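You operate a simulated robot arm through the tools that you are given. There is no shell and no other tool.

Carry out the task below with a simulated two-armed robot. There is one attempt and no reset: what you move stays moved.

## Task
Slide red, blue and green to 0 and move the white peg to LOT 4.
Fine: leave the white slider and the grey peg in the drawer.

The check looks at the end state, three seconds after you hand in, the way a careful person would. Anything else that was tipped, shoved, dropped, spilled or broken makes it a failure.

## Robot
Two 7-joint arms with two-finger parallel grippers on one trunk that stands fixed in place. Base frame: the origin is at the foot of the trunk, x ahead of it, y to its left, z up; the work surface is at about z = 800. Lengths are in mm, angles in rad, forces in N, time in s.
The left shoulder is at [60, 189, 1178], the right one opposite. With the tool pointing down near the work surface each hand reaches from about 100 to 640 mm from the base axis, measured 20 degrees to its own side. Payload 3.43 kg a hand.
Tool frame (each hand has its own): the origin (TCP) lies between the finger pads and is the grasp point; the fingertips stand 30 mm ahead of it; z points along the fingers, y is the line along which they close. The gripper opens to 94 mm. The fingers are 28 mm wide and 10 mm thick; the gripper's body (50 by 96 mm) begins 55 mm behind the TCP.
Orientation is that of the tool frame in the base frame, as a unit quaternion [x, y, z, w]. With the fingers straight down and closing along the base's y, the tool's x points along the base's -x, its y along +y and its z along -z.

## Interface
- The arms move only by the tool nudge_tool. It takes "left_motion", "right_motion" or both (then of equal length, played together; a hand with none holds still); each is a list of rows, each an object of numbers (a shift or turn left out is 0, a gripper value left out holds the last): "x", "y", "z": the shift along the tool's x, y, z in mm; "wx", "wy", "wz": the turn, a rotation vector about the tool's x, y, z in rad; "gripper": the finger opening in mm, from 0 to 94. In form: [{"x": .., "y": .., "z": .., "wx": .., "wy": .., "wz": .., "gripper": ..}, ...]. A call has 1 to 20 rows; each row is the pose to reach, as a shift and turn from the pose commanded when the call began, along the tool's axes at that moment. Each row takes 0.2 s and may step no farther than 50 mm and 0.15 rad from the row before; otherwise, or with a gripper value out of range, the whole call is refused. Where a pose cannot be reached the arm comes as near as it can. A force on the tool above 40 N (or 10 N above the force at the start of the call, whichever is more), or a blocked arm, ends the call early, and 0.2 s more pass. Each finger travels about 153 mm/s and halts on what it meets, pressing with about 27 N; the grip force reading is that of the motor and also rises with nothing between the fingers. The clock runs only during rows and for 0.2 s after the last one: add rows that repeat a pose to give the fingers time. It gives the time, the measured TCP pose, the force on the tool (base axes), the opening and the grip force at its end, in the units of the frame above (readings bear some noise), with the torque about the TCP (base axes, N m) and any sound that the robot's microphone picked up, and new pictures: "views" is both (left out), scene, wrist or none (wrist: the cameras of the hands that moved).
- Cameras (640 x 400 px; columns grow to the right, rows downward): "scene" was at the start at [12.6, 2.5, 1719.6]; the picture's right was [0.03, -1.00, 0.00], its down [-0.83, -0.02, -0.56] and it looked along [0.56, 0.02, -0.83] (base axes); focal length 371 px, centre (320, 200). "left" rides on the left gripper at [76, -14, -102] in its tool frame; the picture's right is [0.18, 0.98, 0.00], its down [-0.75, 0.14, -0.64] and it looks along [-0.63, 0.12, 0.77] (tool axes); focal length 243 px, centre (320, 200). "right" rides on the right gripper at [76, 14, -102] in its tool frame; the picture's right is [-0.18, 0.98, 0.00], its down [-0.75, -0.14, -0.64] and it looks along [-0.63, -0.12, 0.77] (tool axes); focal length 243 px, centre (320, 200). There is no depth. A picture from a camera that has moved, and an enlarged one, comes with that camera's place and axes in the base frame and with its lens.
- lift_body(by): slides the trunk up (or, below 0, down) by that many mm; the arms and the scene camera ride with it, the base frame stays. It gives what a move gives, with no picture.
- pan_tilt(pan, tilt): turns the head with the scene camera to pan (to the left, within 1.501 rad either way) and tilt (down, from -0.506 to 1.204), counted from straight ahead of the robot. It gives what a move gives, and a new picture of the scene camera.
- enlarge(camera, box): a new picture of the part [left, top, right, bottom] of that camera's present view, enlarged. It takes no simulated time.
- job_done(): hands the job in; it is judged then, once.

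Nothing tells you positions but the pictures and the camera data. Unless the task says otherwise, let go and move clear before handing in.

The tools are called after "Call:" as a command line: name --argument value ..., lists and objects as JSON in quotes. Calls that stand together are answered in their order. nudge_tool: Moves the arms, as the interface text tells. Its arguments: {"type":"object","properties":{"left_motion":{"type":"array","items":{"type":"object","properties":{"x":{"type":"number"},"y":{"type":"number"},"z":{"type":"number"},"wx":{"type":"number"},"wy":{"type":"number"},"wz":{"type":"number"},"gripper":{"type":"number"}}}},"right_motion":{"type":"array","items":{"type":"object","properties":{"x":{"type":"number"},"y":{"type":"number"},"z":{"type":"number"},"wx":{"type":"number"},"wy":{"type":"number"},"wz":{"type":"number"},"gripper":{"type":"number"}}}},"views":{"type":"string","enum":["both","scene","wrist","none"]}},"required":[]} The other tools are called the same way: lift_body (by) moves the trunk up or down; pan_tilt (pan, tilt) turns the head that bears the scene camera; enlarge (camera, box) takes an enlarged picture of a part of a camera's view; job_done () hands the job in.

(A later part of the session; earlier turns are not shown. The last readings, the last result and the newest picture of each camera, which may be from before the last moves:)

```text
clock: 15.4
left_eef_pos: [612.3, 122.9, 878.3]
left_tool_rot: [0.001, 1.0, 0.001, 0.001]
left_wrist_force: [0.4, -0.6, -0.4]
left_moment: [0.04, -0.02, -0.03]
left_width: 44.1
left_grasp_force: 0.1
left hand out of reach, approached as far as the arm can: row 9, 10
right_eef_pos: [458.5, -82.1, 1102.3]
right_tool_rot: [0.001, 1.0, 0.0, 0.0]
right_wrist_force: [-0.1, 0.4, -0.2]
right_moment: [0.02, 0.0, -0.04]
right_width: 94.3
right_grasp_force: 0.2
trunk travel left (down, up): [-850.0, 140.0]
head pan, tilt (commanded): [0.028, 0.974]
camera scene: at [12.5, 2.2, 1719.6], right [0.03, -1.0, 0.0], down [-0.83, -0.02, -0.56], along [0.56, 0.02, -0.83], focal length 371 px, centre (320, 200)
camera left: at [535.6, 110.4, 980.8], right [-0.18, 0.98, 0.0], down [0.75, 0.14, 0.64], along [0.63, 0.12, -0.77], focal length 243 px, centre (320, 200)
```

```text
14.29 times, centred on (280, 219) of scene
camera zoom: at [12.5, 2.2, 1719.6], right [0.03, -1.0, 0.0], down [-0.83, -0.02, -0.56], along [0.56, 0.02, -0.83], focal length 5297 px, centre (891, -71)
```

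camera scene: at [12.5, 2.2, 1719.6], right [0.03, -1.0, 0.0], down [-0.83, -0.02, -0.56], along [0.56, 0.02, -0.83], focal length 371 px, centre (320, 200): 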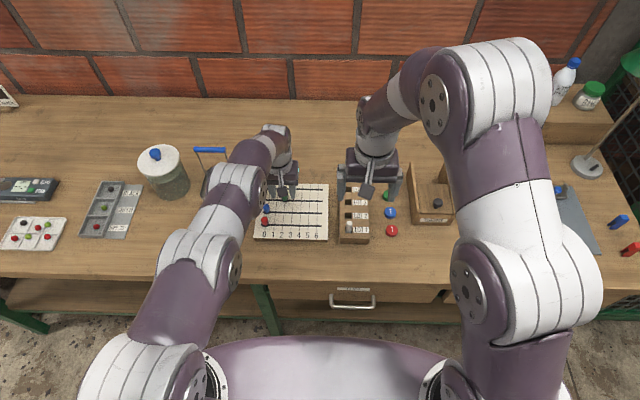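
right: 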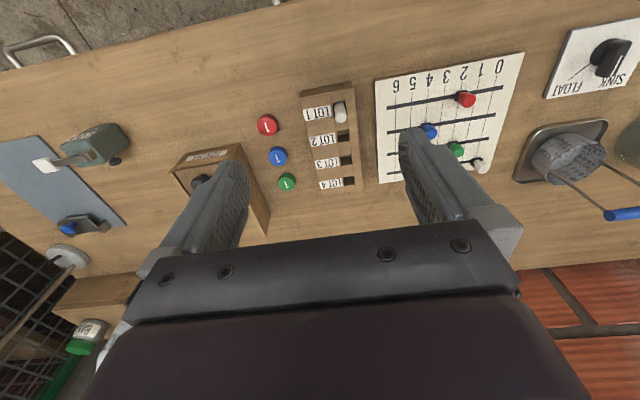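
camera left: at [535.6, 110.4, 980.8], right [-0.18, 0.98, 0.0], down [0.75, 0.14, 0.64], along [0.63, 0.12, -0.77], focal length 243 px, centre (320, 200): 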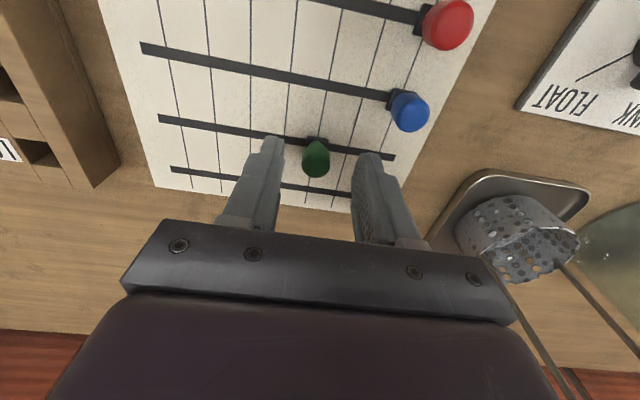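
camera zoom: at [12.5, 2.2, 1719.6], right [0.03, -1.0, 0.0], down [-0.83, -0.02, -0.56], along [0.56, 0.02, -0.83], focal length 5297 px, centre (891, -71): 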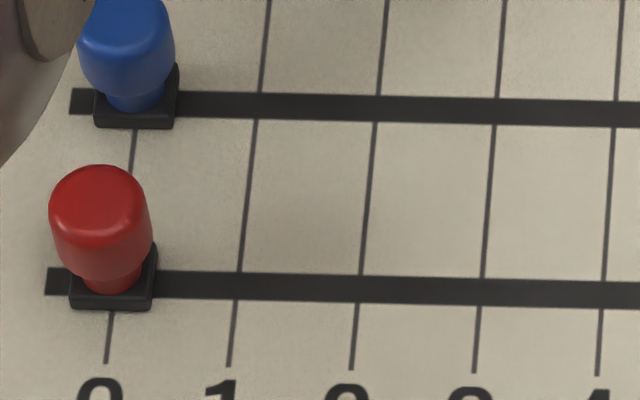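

Red and blue are both on 0. Green is just out of reach with the tool straight down at this height, so I'll raise the left hand and lower the trunk, which brings the shoulders nearer wrist level and extends the reach.

Call:
nudge_tool --left_motion '[{"z": -40}, {"z": -80}, {"z": -120}, {"z": -120}]' --views "scene"

```text
clock: 16.4
left_eef_pos: [611.3, 123.9, 998.6]
left_tool_rot: [0.0, 1.0, 0.0, 0.0]
left_wrist_force: [0.0, -0.2, 0.2]
left_moment: [0.01, 0.01, 0.01]
left_width: 43.8
left_grasp_force: 0.1
right_eef_pos: [458.9, -82.2, 1099.7]
right_tool_rot: [0.0, 1.0, 0.0, -0.001]
right_wrist_force: [0.0, 0.1, 0.0]
right_moment: [0.01, 0.01, 0.01]
right_width: 94.0
right_grasp_force: 0.0
trunk travel left (down, up): [-850.0, 140.0]
head pan, tilt (commanded): [0.028, 0.974]
camera scene: at [13.1, 2.3, 1719.6], right [0.03, -1.0, 0.0], down [-0.83, -0.02, -0.56], along [0.56, 0.02, -0.83], focal length 371 px, centre (320, 200)
```

scene: 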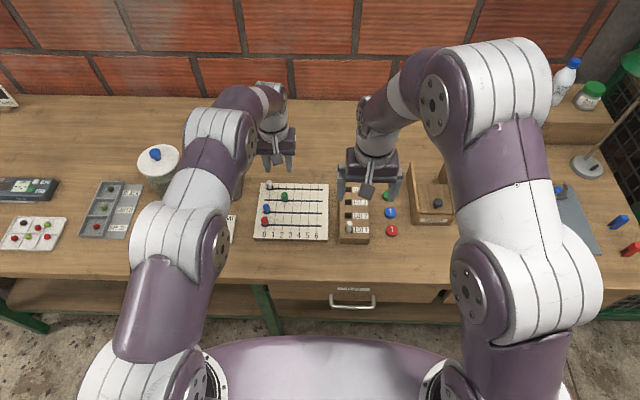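

The left hand is now well clear of the board. I'll lower the trunk by 100 mm, which puts its fingertips at about z 869, still above the knob tops.

Call:
lift_body --by -100

Call:
enlarge --camera "left" --box '[0, 0, 640, 400]'

Call:
enlarge --camera "scene" --box '[0, 0, 640, 400]'

Call:
enlarge --camera "right" --box '[0, 0, 640, 400]'

```text
clock: 17.7
left_eef_pos: [610.7, 123.8, 898.2]
left_tool_rot: [0.001, 1.0, 0.0, 0.0]
left_wrist_force: [0.3, 0.3, -0.7]
left_moment: [-0.02, 0.01, -0.03]
left_width: 43.8
left_grasp_force: 0.1
right_eef_pos: [459.5, -81.0, 1000.9]
right_tool_rot: [0.0, 1.0, 0.0, 0.0]
right_wrist_force: [-0.4, -0.8, -0.2]
right_moment: [0.0, -0.01, -0.02]
right_width: 94.0
right_grasp_force: 0.0
trunk travel left (down, up): [-750.0, 240.0]
head pan, tilt (commanded): [0.028, 0.974]
```

```text
1.00 times, centred on (320, 200) of left (not enlarged: the box is as wide or as high as the picture)
camera zoom: at [535.0, 111.4, 1000.9], right [-0.18, 0.98, 0.0], down [0.75, 0.14, 0.64], along [0.63, 0.12, -0.77], focal length 243 px, centre (320, 200)
```

zoom: 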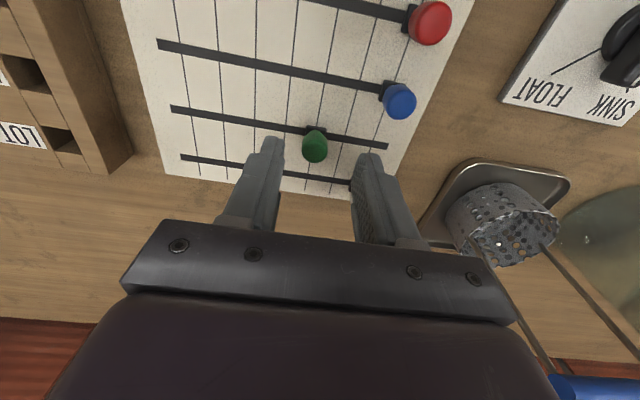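

```text
1.00 times, centred on (320, 200) of scene (not enlarged: the box is as wide or as high as the picture)
camera zoom: at [12.3, 2.5, 1619.6], right [0.03, -1.0, 0.0], down [-0.83, -0.02, -0.56], along [0.56, 0.02, -0.83], focal length 371 px, centre (320, 200)
```

zoom: 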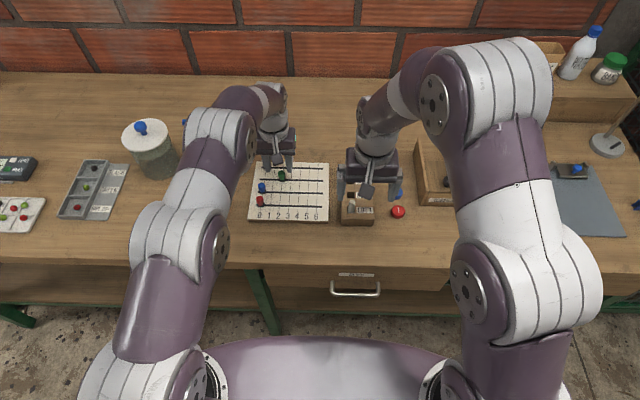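

```text
1.00 times, centred on (320, 200) of right (not enlarged: the box is as wide or as high as the picture)
camera zoom: at [381.9, -66.3, 1105.1], right [0.18, 0.98, 0.0], down [0.75, -0.14, 0.64], along [0.63, -0.12, -0.77], focal length 243 px, centre (320, 200)
```

zoom: 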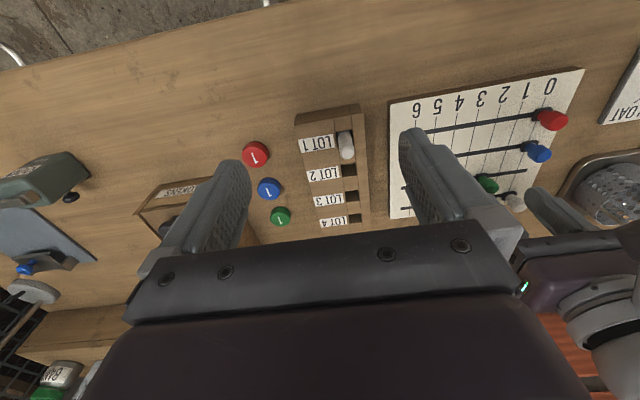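

Green is at about (618, 123.5). I'll lower around it and check that it's in reach before closing.

Call:
nudge_tool --left_motion '[{"x": -7, "y": -0.5, "z": 15}, {"x": -7, "y": -0.5, "z": 32}, {"x": -7, "y": -0.5, "z": 45}, {"x": -7, "y": -0.5, "z": 45}]' --views "wrist"

Call:
enlarge --camera "left" --box '[200, 50, 440, 240]'

```text
clock: 18.7
left_eef_pos: [617.0, 124.3, 852.7]
left_tool_rot: [0.0, 1.0, 0.001, 0.001]
left_wrist_force: [0.5, -0.8, -0.2]
left_moment: [-0.01, 0.01, -0.01]
left_width: 43.8
left_grasp_force: 0.0
right_eef_pos: [458.1, -82.8, 1001.7]
right_tool_rot: [0.0, 1.0, 0.0, 0.0]
right_wrist_force: [-0.4, -0.8, 0.4]
right_moment: [0.03, -0.01, -0.01]
right_width: 93.9
right_grasp_force: 0.1
trunk travel left (down, up): [-750.0, 240.0]
head pan, tilt (commanded): [0.028, 0.974]
camera left: at [541.9, 111.1, 955.4], right [-0.18, 0.98, 0.0], down [0.75, 0.14, 0.64], along [0.63, 0.12, -0.77], focal length 243 px, centre (320, 200)
```

left: 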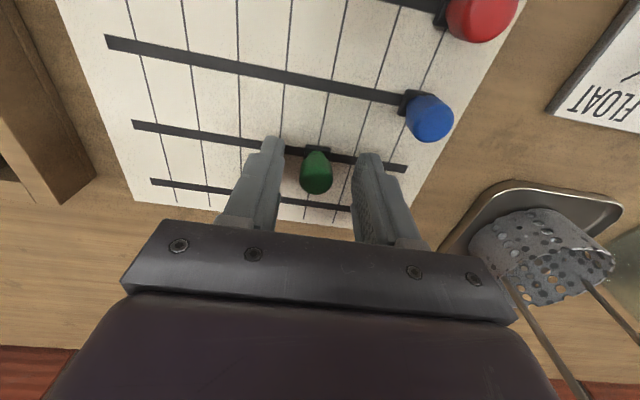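

```text
2.11 times, centred on (320, 145) of left
camera zoom: at [541.9, 111.1, 955.4], right [-0.18, 0.98, 0.0], down [0.75, 0.14, 0.64], along [0.63, 0.12, -0.77], focal length 511 px, centre (320, 316)
```

zoom: 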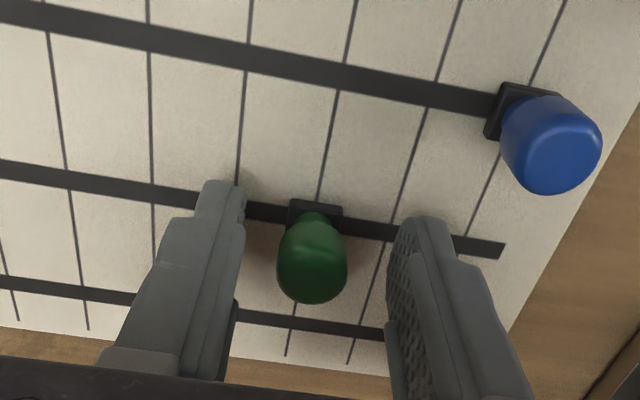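

The hand reached green and the knob sits between the pads. I'll close on it and then slide two pitches toward 0.

Call:
nudge_tool --left_motion '[{"y": -0.8, "gripper": 30}, {"y": -0.8, "gripper": 10}, {"y": -0.8, "gripper": 10}, {"y": -0.8, "gripper": 10}, {"y": 7}, {"y": 16}, {"y": 25}, {"y": 34}, {"y": 41}, {"y": 45}, {"y": 47}, {"y": 47}]' --views "wrist"

Call:
enlarge --camera "left" --box '[285, 110, 365, 170]'

Call:
enlarge --camera "left" --box '[200, 50, 440, 240]'

```text
clock: 21.3
left_eef_pos: [618.7, 170.1, 852.6]
left_tool_rot: [0.0, 1.0, 0.0, -0.001]
left_wrist_force: [-4.5, -3.6, -5.4]
left_moment: [-0.05, -0.08, 0.01]
left_width: 17.2
left_grasp_force: 45.4
right_eef_pos: [458.4, -81.7, 1001.3]
right_tool_rot: [0.001, 1.0, 0.0, 0.0]
right_wrist_force: [0.3, 0.1, 0.1]
right_moment: [-0.01, 0.0, -0.02]
right_width: 94.2
right_grasp_force: 0.0
trunk travel left (down, up): [-750.0, 240.0]
head pan, tilt (commanded): [0.028, 0.974]
camera left: at [542.0, 157.6, 955.4], right [-0.18, 0.98, 0.0], down [0.75, 0.14, 0.64], along [0.63, 0.12, -0.77], focal length 243 px, centre (320, 200)
```

left: 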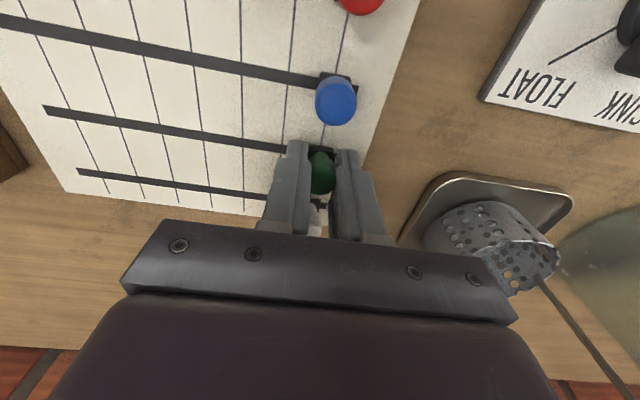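

```text
6.67 times, centred on (325, 140) of left
camera zoom: at [542.0, 157.6, 955.4], right [-0.18, 0.98, 0.0], down [0.75, 0.14, 0.64], along [0.63, 0.12, -0.77], focal length 1618 px, centre (287, 600)
```

zoom: 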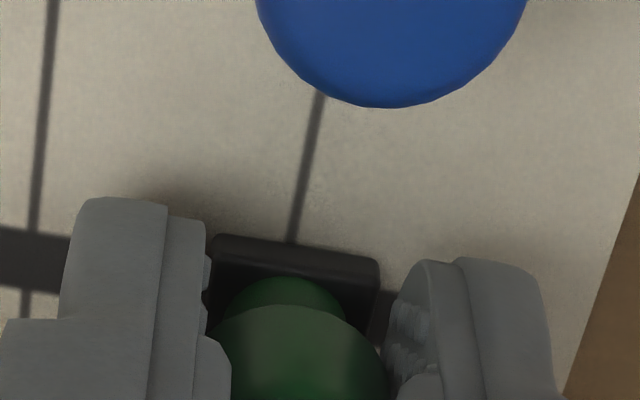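

```text
2.11 times, centred on (320, 145) of left
camera zoom: at [542.0, 157.6, 955.4], right [-0.18, 0.98, 0.0], down [0.75, 0.14, 0.64], along [0.63, 0.12, -0.77], focal length 511 px, centre (320, 316)
```

zoom: 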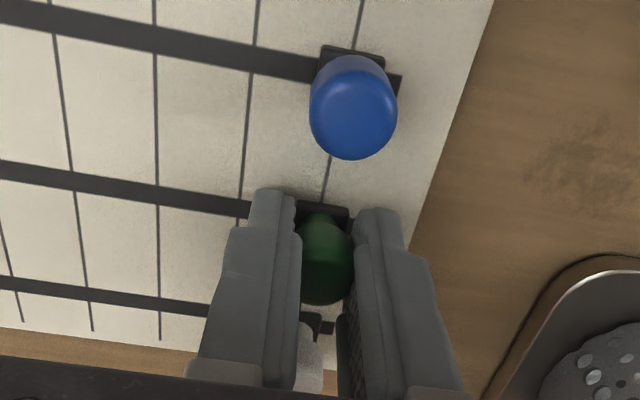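

Green sits on 0 just as blue did. I'll open, rise straight up, and then pull the left hand back for a clear view.

Call:
nudge_tool --left_motion '[{"gripper": 30}, {"gripper": 40}, {"z": -20}, {"z": -50}, {"z": -90}, {"z": -125}, {"z": -140, "x": 40}, {"z": -150, "x": 85}, {"z": -160, "x": 125, "y": 20}, {"z": -160, "x": 160, "y": 50}, {"z": -160, "x": 190, "y": 85}, {"z": -160, "x": 210, "y": 120}, {"z": -160, "x": 210, "y": 120}]' --views "both"

Call:
enlarge --camera "scene" --box '[240, 150, 340, 230]'

Call:
enlarge --camera "scene" --box '[248, 175, 280, 203]'

Call:
enlarge --camera "scene" --box '[330, 160, 410, 230]'

Call:
enlarge --camera "right" --box '[240, 90, 420, 240]'

```text
clock: 24.1
left_eef_pos: [408.2, 291.0, 1012.1]
left_tool_rot: [-0.001, 1.0, 0.0, 0.001]
left_wrist_force: [-0.3, -0.9, -1.2]
left_moment: [-0.01, 0.04, 0.04]
left_width: 40.2
left_grasp_force: 0.1
left hand out of reach, approached as far as the arm can: row 5, 6
right_eef_pos: [459.2, -81.9, 1000.6]
right_tool_rot: [0.0, 1.0, -0.001, 0.0]
right_wrist_force: [-0.4, -0.3, 0.7]
right_moment: [0.01, -0.01, -0.02]
right_width: 94.2
right_grasp_force: 0.1
trunk travel left (down, up): [-750.0, 240.0]
head pan, tilt (commanded): [0.028, 0.974]
camera scene: at [13.1, 1.6, 1619.6], right [0.03, -1.0, 0.0], down [-0.83, -0.02, -0.56], along [0.56, 0.02, -0.83], focal length 371 px, centre (320, 200)
camera left: at [331.9, 277.5, 1115.6], right [-0.18, 0.98, 0.0], down [0.75, 0.14, 0.64], along [0.63, 0.12, -0.77], focal length 243 px, centre (320, 200)
```

scene: 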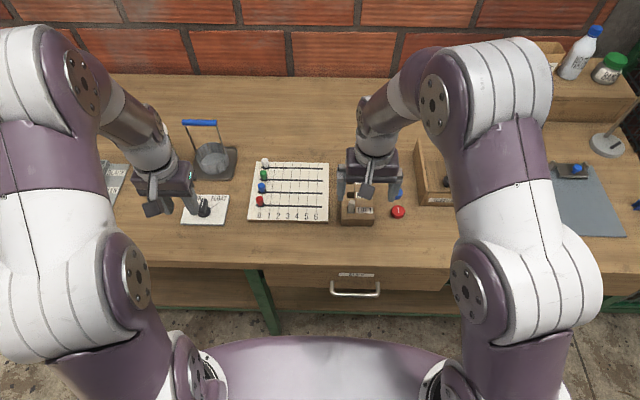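
left: 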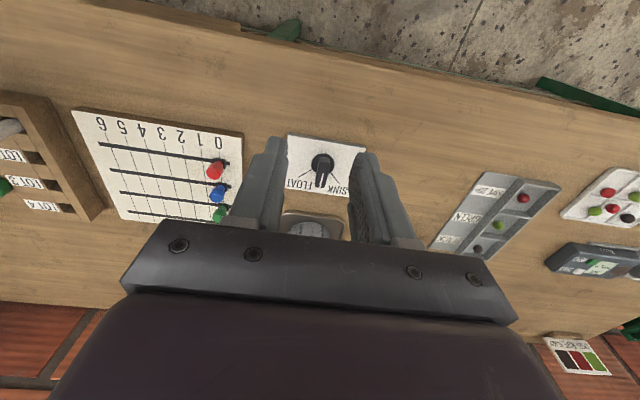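

```text
5.00 times, centred on (290, 190) of scene
camera zoom: at [13.1, 1.6, 1619.6], right [0.03, -1.0, 0.0], down [-0.83, -0.02, -0.56], along [0.56, 0.02, -0.83], focal length 1854 px, centre (470, 250)
```

zoom: 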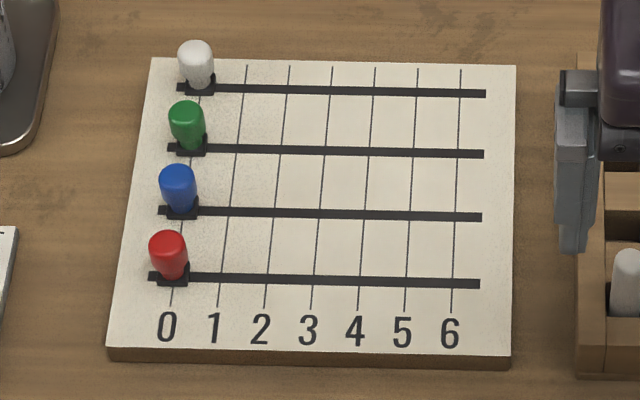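

```text
14.29 times, centred on (264, 189) of scene
camera zoom: at [13.1, 1.6, 1619.6], right [0.03, -1.0, 0.0], down [-0.83, -0.02, -0.56], along [0.56, 0.02, -0.83], focal length 5297 px, centre (1120, 357)
```

zoom: 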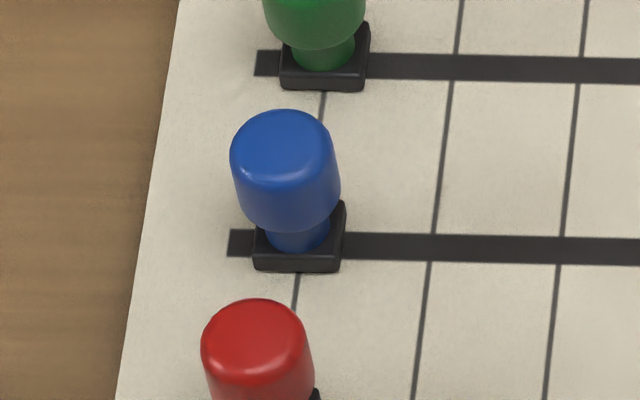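

```text
5.71 times, centred on (370, 195) of scene
camera zoom: at [13.1, 1.6, 1619.6], right [0.03, -1.0, 0.0], down [-0.83, -0.02, -0.56], along [0.56, 0.02, -0.83], focal length 2119 px, centre (34, 229)
```

zoom: 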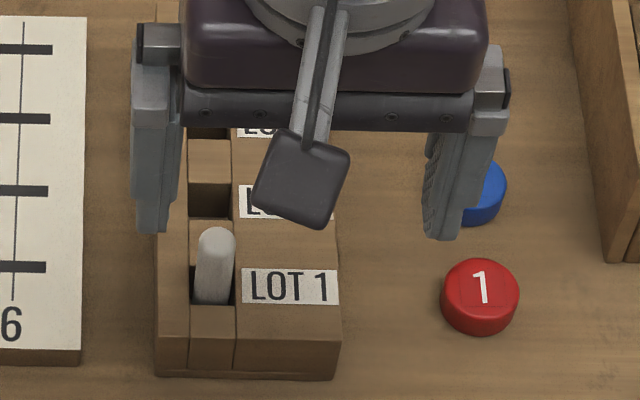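

```text
2.67 times, centred on (330, 165) of right
camera zoom: at [382.4, -66.9, 1104.7], right [0.18, 0.98, 0.0], down [0.75, -0.14, 0.64], along [0.63, -0.12, -0.77], focal length 647 px, centre (293, 293)
```

zoom: 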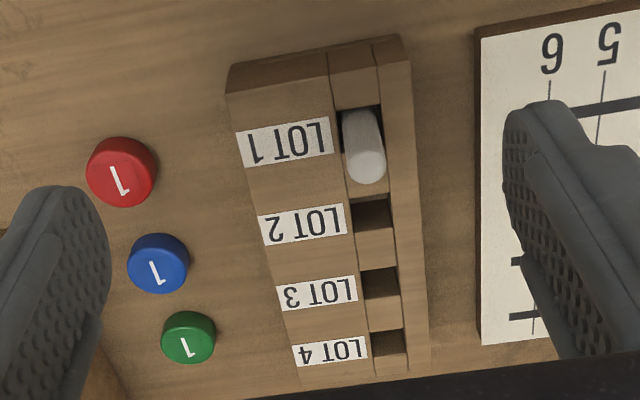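

All four sliders now line up on 0 and white wasn't touched. The white peg's top is near (516, -62, 868) and the LOT 4 hole is near (657, -63), which is beyond straight-down reach. I'll tilt the right hand forward about 0.35 rad with the fingers still closing along y, and look closely at the rack.

Call:
nudge_tool --right_motion '[{"x": 10, "y": 5, "z": 5, "wy": -0.12, "gripper": 60}, {"x": 20, "y": 12, "z": 10, "wy": -0.24, "gripper": 44}, {"x": 30, "y": 19, "z": 20, "wy": -0.35, "gripper": 44}, {"x": 30, "y": 19, "z": 20, "wy": -0.35, "gripper": 44}]' --views "both"

Call:
enlarge --camera "right" --box '[230, 80, 420, 230]'

Call:
enlarge --camera "scene" --box '[330, 150, 410, 230]'

Call:
enlarge --camera "left" --box '[0, 70, 140, 240]'

```text
clock: 25.1
left_eef_pos: [409.4, 290.5, 1010.6]
left_tool_rot: [-0.001, 1.0, 0.0, 0.0]
left_wrist_force: [0.0, 0.4, 0.4]
left_moment: [-0.02, 0.01, -0.02]
left_width: 40.0
left_grasp_force: 0.1
right_eef_pos: [429.5, -62.6, 980.1]
right_tool_rot: [0.001, 0.985, 0.001, 0.174]
right_wrist_force: [-0.6, -0.8, 0.1]
right_moment: [0.01, -0.01, -0.01]
right_width: 43.8
right_grasp_force: 0.2
trunk travel left (down, up): [-750.0, 240.0]
head pan, tilt (commanded): [0.028, 0.974]
camera scene: at [13.2, 2.4, 1619.6], right [0.03, -1.0, 0.0], down [-0.83, -0.02, -0.56], along [0.56, 0.02, -0.83], focal length 371 px, centre (320, 200)
camera right: at [322.0, -47.0, 1052.2], right [0.17, 0.98, 0.06], down [0.49, -0.14, 0.86], along [0.86, -0.12, -0.5], focal length 243 px, centre (320, 200)
```

scene: 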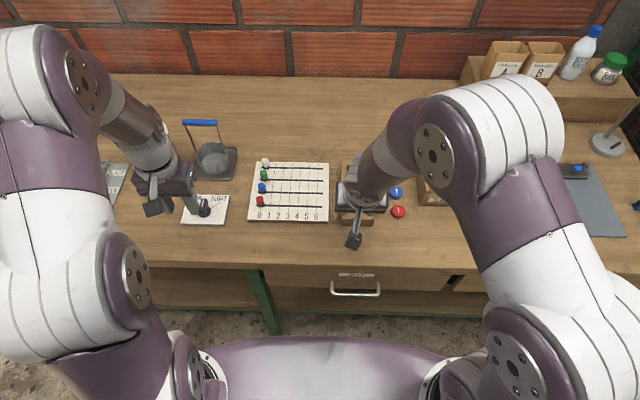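
right: 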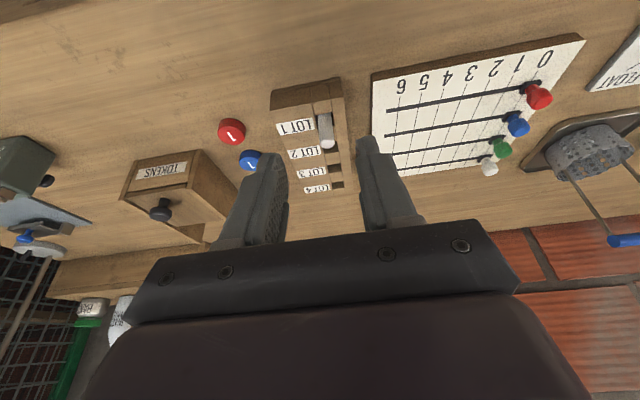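

```text
2.67 times, centred on (325, 155) of right
camera zoom: at [322.0, -47.0, 1052.2], right [0.17, 0.98, 0.06], down [0.49, -0.14, 0.86], along [0.86, -0.12, -0.5], focal length 647 px, centre (307, 320)
```

zoom: 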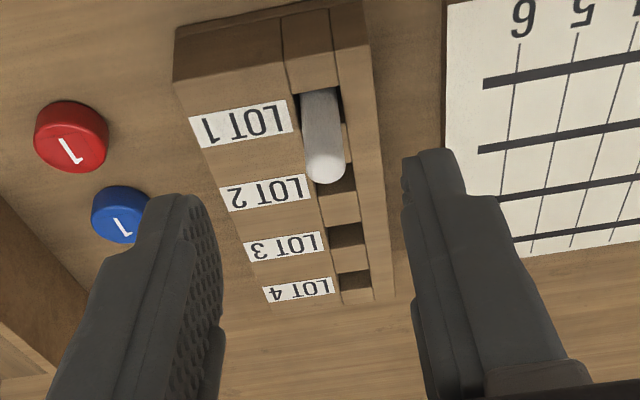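

```text
5.00 times, centred on (370, 190) of scene
camera zoom: at [13.2, 2.4, 1619.6], right [0.03, -1.0, 0.0], down [-0.83, -0.02, -0.56], along [0.56, 0.02, -0.83], focal length 1854 px, centre (70, 250)
```

zoom: 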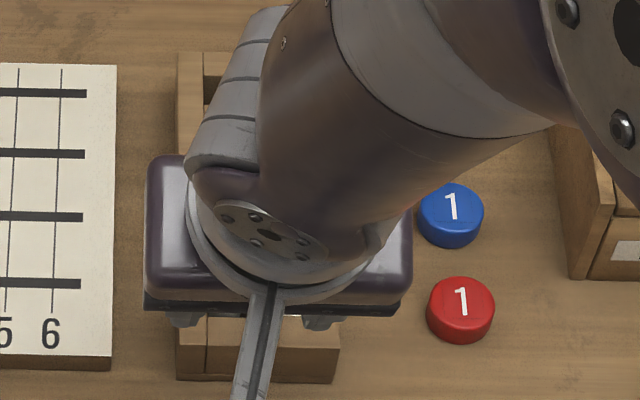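

```text
2.35 times, centred on (70, 155) of left
camera zoom: at [332.3, 277.8, 1115.4], right [-0.18, 0.98, 0.0], down [0.75, 0.14, 0.64], along [0.63, 0.12, -0.77], focal length 571 px, centre (908, 306)
```

zoom: 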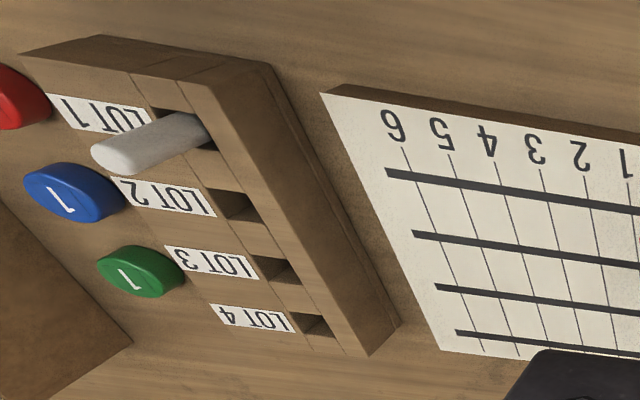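

The tilt went the right way and the peg looks close to vertical. I'll zoom further on the rack to measure the peg and hole sizes.

Call:
enlarge --camera "right" --box '[300, 90, 370, 200]'

Call:
enlarge --camera "left" --box '[0, 80, 90, 160]'

Call:
enlarge --camera "left" --box '[30, 160, 110, 230]'

```text
3.64 times, centred on (335, 145) of right
camera zoom: at [322.0, -47.0, 1052.2], right [0.17, 0.98, 0.06], down [0.49, -0.14, 0.86], along [0.86, -0.12, -0.5], focal length 882 px, centre (266, 400)
```

zoom: 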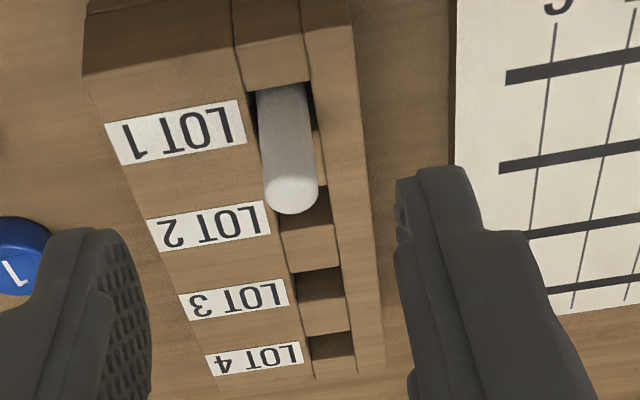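

```text
5.00 times, centred on (45, 120) of left
camera zoom: at [332.3, 277.8, 1115.4], right [-0.18, 0.98, 0.0], down [0.75, 0.14, 0.64], along [0.63, 0.12, -0.77], focal length 1213 px, centre (1695, 600)
```

zoom: 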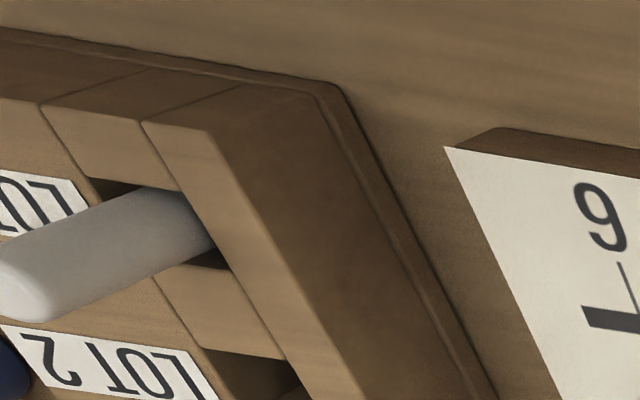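

```text
5.71 times, centred on (70, 195) of left
camera zoom: at [332.3, 277.8, 1115.4], right [-0.18, 0.98, 0.0], down [0.75, 0.14, 0.64], along [0.63, 0.12, -0.77], focal length 1386 px, centre (1749, 229)
```

zoom: 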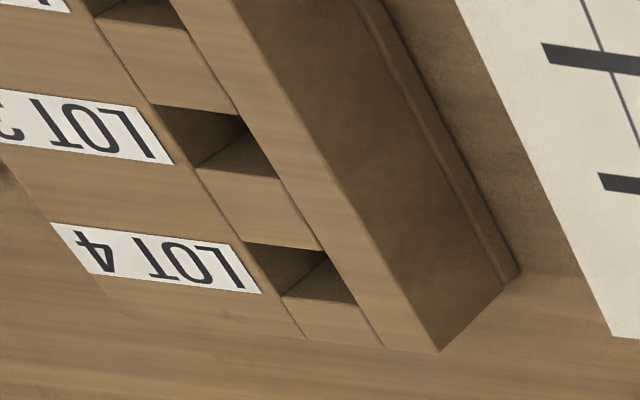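

The peg is about 16 mm across and the holes about 19 mm square, with a pitch of about 45.5 mm and the rack top at z≈831. I'll bring the tilted hand to just above the peg and check alignment.

Call:
nudge_tool --right_motion '[{"x": -17, "y": 0.5, "z": 29.5}, {"x": -34, "y": 0.5, "z": 59}, {"x": -51.3, "y": 0.5, "z": 88.4}, {"x": -51.3, "y": 0.5, "z": 88.4}]' --views "both"

Call:
enlarge --camera "right" --box '[230, 60, 420, 230]'

Call:
enlarge --camera "left" --box '[0, 70, 140, 240]'

```text
clock: 26.1
left_eef_pos: [407.6, 291.2, 1012.8]
left_tool_rot: [0.0, 1.0, 0.0, 0.0]
left_wrist_force: [0.2, 0.3, 0.0]
left_moment: [-0.01, 0.0, 0.02]
left_width: 40.0
left_grasp_force: 0.0
right_eef_pos: [507.7, -61.4, 915.6]
right_tool_rot: [0.0, 0.984, -0.001, 0.175]
right_wrist_force: [0.1, -0.4, 0.3]
right_moment: [-0.02, -0.03, 0.01]
right_width: 43.9
right_grasp_force: 0.0
trunk travel left (down, up): [-750.0, 240.0]
head pan, tilt (commanded): [0.028, 0.974]
camera scene: at [11.8, 2.5, 1619.6], right [0.03, -1.0, 0.0], down [-0.83, -0.02, -0.56], along [0.56, 0.02, -0.83], focal length 371 px, centre (320, 200)
camera right: at [399.9, -46.4, 987.7], right [0.17, 0.98, 0.06], down [0.49, -0.14, 0.86], along [0.86, -0.12, -0.5], focal length 243 px, centre (320, 200)
```

scene: 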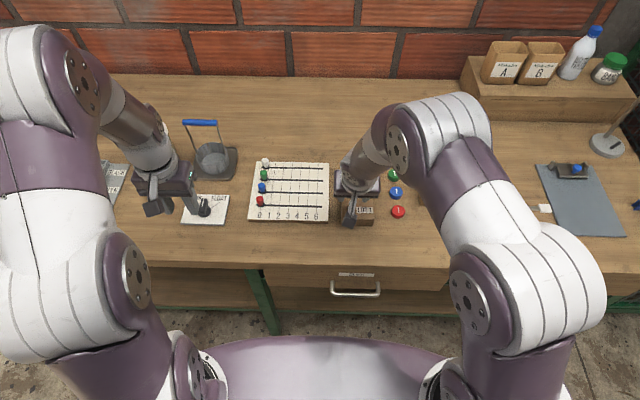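
right: 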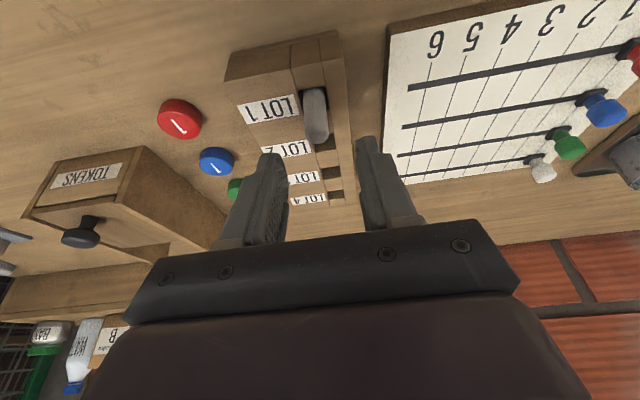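

```text
2.35 times, centred on (325, 145) of right
camera zoom: at [399.9, -46.4, 987.7], right [0.17, 0.98, 0.06], down [0.49, -0.14, 0.86], along [0.86, -0.12, -0.5], focal length 571 px, centre (308, 329)
```

zoom: 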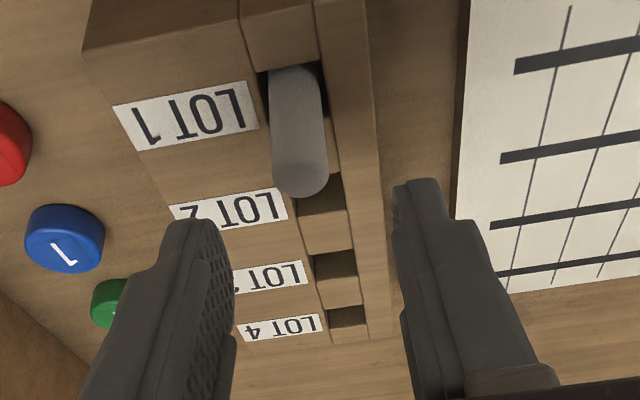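

```text
2.35 times, centred on (70, 155) of left
camera zoom: at [331.3, 277.8, 1115.7], right [-0.18, 0.98, 0.0], down [0.75, 0.14, 0.64], along [0.63, 0.12, -0.77], focal length 571 px, centre (908, 306)
```

zoom: 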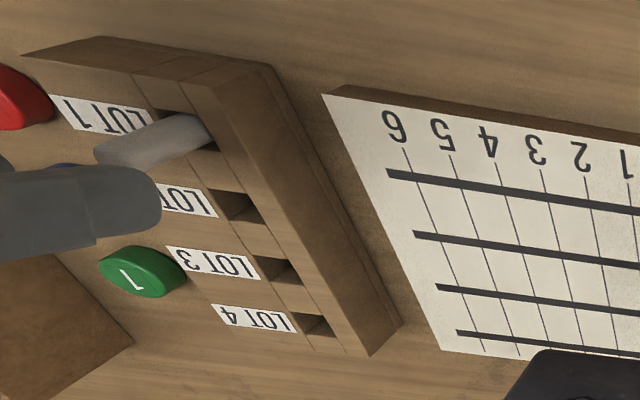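

The peg is at y≈-62, midway between the open fingers, and nearly vertical. I'll lower the fingers around it, keeping the tips above the rack top.

Call:
nudge_tool --right_motion '[{"x": 4, "y": -0.3, "z": 15}, {"x": 8, "y": -0.5, "z": 30}, {"x": 12.3, "y": -0.5, "z": 43.5}, {"x": 12.3, "y": -0.5, "z": 43.5}]' --views "wrist"

Call:
enlarge --camera "right" --box '[230, 60, 420, 230]'

Call:
enlarge --camera "left" --box '[0, 70, 140, 240]'

Call:
enlarge --camera "scene" --box '[330, 150, 410, 230]'

```text
clock: 27.1
left_eef_pos: [408.9, 290.4, 1012.2]
left_tool_rot: [0.0, 1.0, 0.0, 0.0]
left_wrist_force: [0.3, 1.7, -1.1]
left_moment: [-0.01, 0.02, 0.01]
left_width: 40.1
left_grasp_force: 0.0
right_eef_pos: [511.0, -62.6, 870.5]
right_tool_rot: [0.0, 0.985, 0.0, 0.173]
right_wrist_force: [0.1, 0.4, -0.3]
right_moment: [-0.03, -0.01, 0.01]
right_width: 44.1
right_grasp_force: 0.1
trunk travel left (down, up): [-750.0, 240.0]
head pan, tilt (commanded): [0.028, 0.974]
camera right: at [404.0, -47.1, 942.2], right [0.17, 0.98, 0.06], down [0.49, -0.14, 0.86], along [0.86, -0.12, -0.5], focal length 243 px, centre (320, 200)
```

right: 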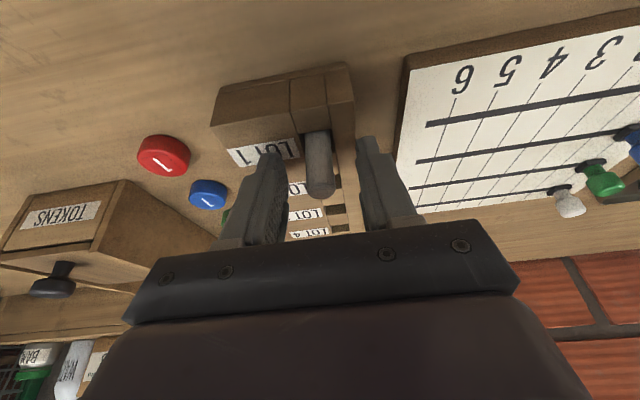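

```text
2.35 times, centred on (325, 145) of right
camera zoom: at [404.0, -47.1, 942.2], right [0.17, 0.98, 0.06], down [0.49, -0.14, 0.86], along [0.86, -0.12, -0.5], focal length 571 px, centre (308, 329)
```

zoom: 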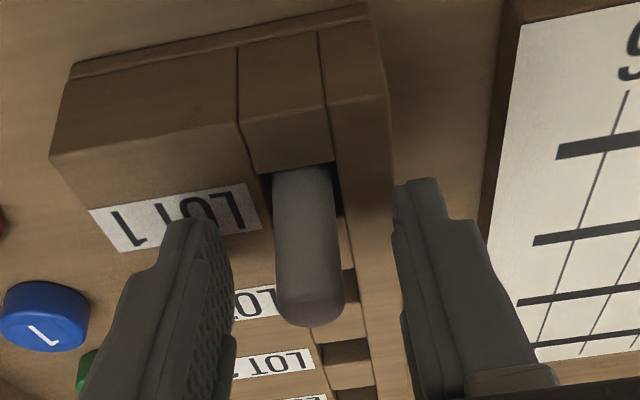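

```text
2.35 times, centred on (70, 155) of left
camera zoom: at [331.8, 277.8, 1115.6], right [-0.18, 0.98, 0.0], down [0.75, 0.14, 0.64], along [0.63, 0.12, -0.77], focal length 571 px, centre (908, 306)
```

zoom: 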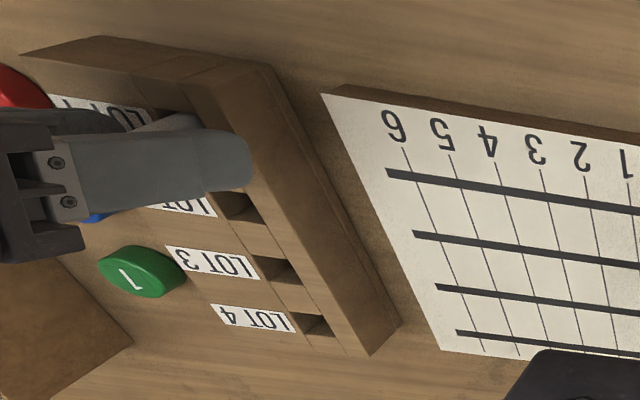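

```text
5.00 times, centred on (370, 190) of scene
camera zoom: at [12.4, 2.5, 1619.6], right [0.03, -1.0, 0.0], down [-0.83, -0.02, -0.56], along [0.56, 0.02, -0.83], focal length 1854 px, centre (70, 250)
```

zoom: 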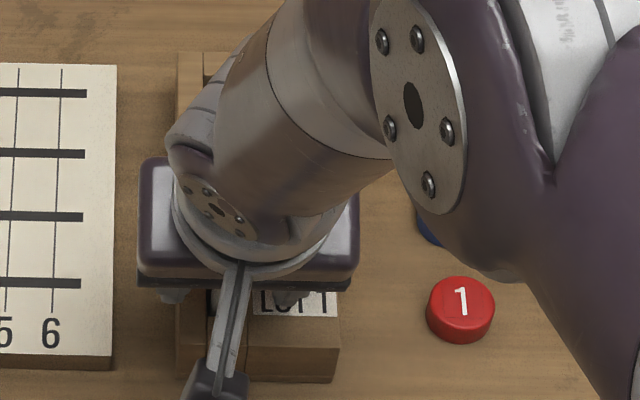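

The peg stands centred between the pads with no contact forces. I'll close on it now.

Call:
nudge_tool --right_motion '[{"gripper": 28}, {"gripper": 8}, {"gripper": 8}, {"gripper": 8}, {"gripper": 8}]' --views "wrist"

Call:
enlarge --camera "right" --box '[230, 60, 420, 230]'

Call:
enlarge --camera "left" --box '[0, 80, 90, 160]'

```text
clock: 28.3
left_eef_pos: [407.6, 290.3, 1012.5]
left_tool_rot: [0.001, 1.0, 0.0, -0.001]
left_wrist_force: [-0.1, 0.0, -0.1]
left_moment: [-0.01, -0.02, -0.01]
left_width: 40.0
left_grasp_force: 0.1
right_eef_pos: [511.4, -61.3, 871.6]
right_tool_rot: [0.0, 0.985, 0.0, 0.174]
right_wrist_force: [-0.1, -0.2, 1.9]
right_moment: [0.12, -0.05, 0.01]
right_width: 13.5
right_grasp_force: 26.9
trunk travel left (down, up): [-750.0, 240.0]
head pan, tilt (commanded): [0.028, 0.974]
camera right: at [404.0, -47.0, 942.4], right [0.17, 0.98, 0.06], down [0.49, -0.14, 0.86], along [0.86, -0.12, -0.5], focal length 243 px, centre (320, 200)
```

right: 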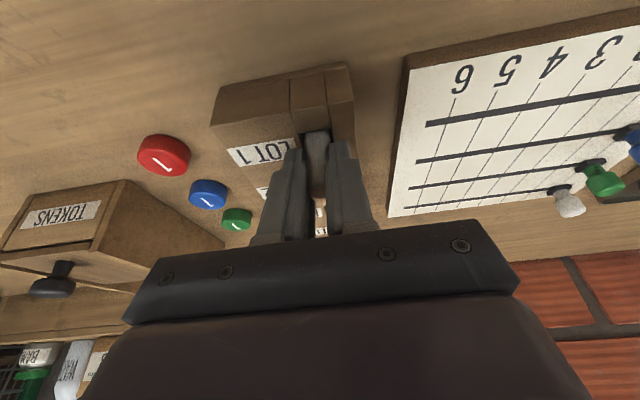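

```text
2.35 times, centred on (325, 145) of right
camera zoom: at [404.0, -47.0, 942.4], right [0.17, 0.98, 0.06], down [0.49, -0.14, 0.86], along [0.86, -0.12, -0.5], focal length 571 px, centre (308, 329)
```

zoom: 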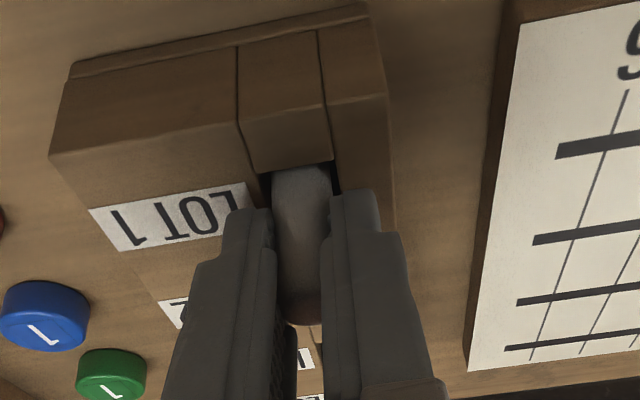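

```text
5.00 times, centred on (45, 120) of left
camera zoom: at [331.8, 277.9, 1115.5], right [-0.18, 0.98, 0.0], down [0.75, 0.14, 0.64], along [0.63, 0.12, -0.77], focal length 1213 px, centre (1695, 600)
```

zoom: 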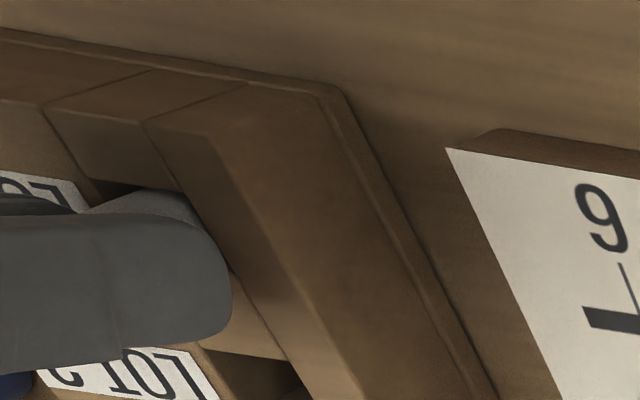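

The peg is gripped at 13.5 mm with only small forces. I'll lift it straight up slowly and check that it clears the hole.

Call:
nudge_tool --right_motion '[{"x": -2, "z": -5.6}, {"x": -5.1, "z": -14.1}, {"x": -8.6, "z": -23.5}, {"x": -12, "z": -32.9}, {"x": -17.1, "z": -47}, {"x": -17.1, "z": -47}]' --views "both"

Call:
enlarge --camera "right" --box '[230, 60, 420, 230]'

Call:
enlarge --camera "left" --box '[0, 70, 140, 240]'

```text
clock: 29.7
left_eef_pos: [408.5, 289.8, 1012.0]
left_tool_rot: [-0.001, 1.0, 0.0, -0.001]
left_wrist_force: [0.0, 0.7, -0.1]
left_moment: [0.01, 0.0, 0.01]
left_width: 40.1
left_grasp_force: 0.1
right_eef_pos: [511.1, -63.1, 920.0]
right_tool_rot: [0.0, 0.985, 0.0, 0.173]
right_wrist_force: [0.7, -0.9, -0.4]
right_moment: [-0.01, -0.01, 0.01]
right_width: 14.2
right_grasp_force: 27.0
trunk travel left (down, up): [-750.0, 240.0]
head pan, tilt (commanded): [0.028, 0.974]
camera scene: at [12.9, 2.5, 1619.6], right [0.03, -1.0, 0.0], down [-0.83, -0.02, -0.56], along [0.56, 0.02, -0.83], focal length 371 px, centre (320, 200)
camera right: at [403.4, -47.6, 992.1], right [0.17, 0.98, 0.06], down [0.49, -0.14, 0.86], along [0.86, -0.12, -0.5], focal length 243 px, centre (320, 200)
```

scene: 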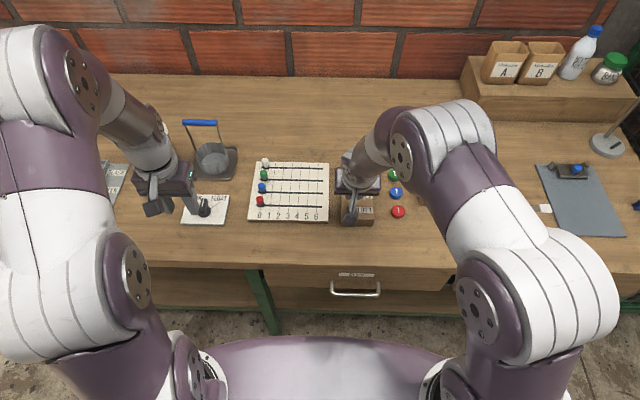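
right: 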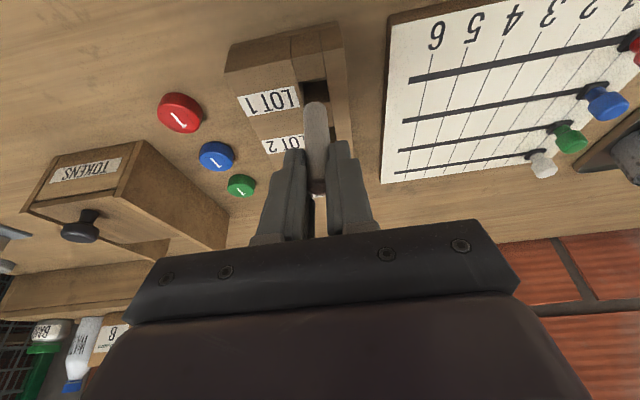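

```text
2.35 times, centred on (325, 145) of right
camera zoom: at [403.4, -47.6, 992.1], right [0.17, 0.98, 0.06], down [0.49, -0.14, 0.86], along [0.86, -0.12, -0.5], focal length 571 px, centre (308, 329)
```

zoom: 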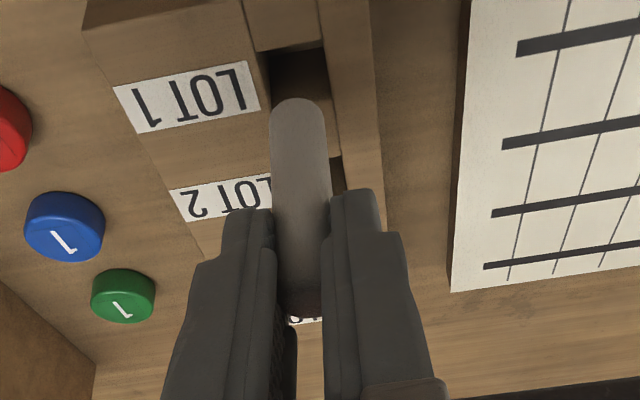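

```text
2.35 times, centred on (70, 155) of left
camera zoom: at [332.1, 277.8, 1115.4], right [-0.18, 0.98, 0.0], down [0.75, 0.14, 0.64], along [0.63, 0.12, -0.77], focal length 571 px, centre (908, 306)
```

zoom: 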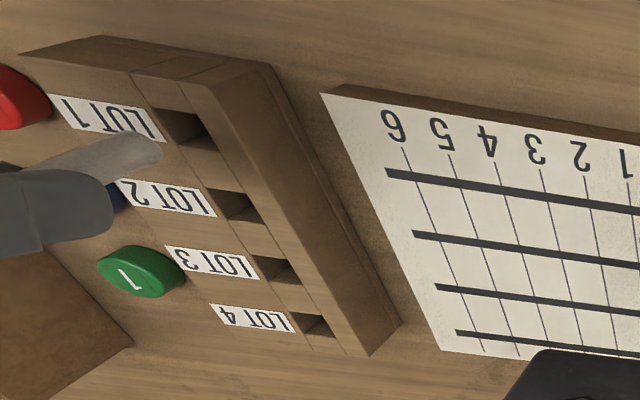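

The peg is out of LOT 1 with its rounded lower end at about z 850, clear of the rack top. I'll check its tilt in the side view before carrying it.

Call:
enlarge --camera "left" --box '[0, 100, 90, 180]'

Call:
enlarge --camera "right" --box '[280, 70, 360, 210]'

```text
5.00 times, centred on (45, 140) of left
camera zoom: at [332.1, 277.8, 1115.4], right [-0.18, 0.98, 0.0], down [0.75, 0.14, 0.64], along [0.63, 0.12, -0.77], focal length 1213 px, centre (1695, 500)
```

zoom: 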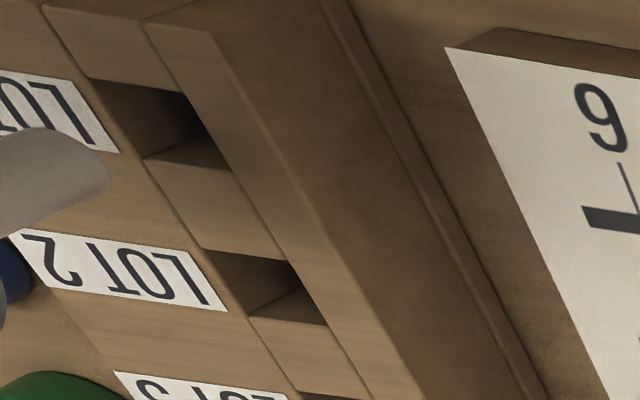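

```text
2.86 times, centred on (320, 140) of right
camera zoom: at [403.4, -47.6, 992.1], right [0.17, 0.98, 0.06], down [0.49, -0.14, 0.86], along [0.86, -0.12, -0.5], focal length 693 px, centre (320, 371)
```

zoom: 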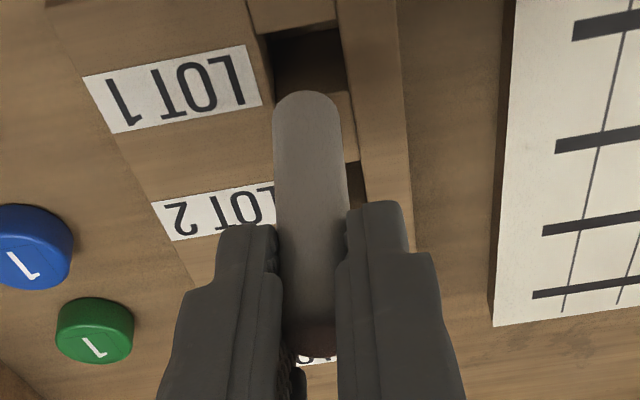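

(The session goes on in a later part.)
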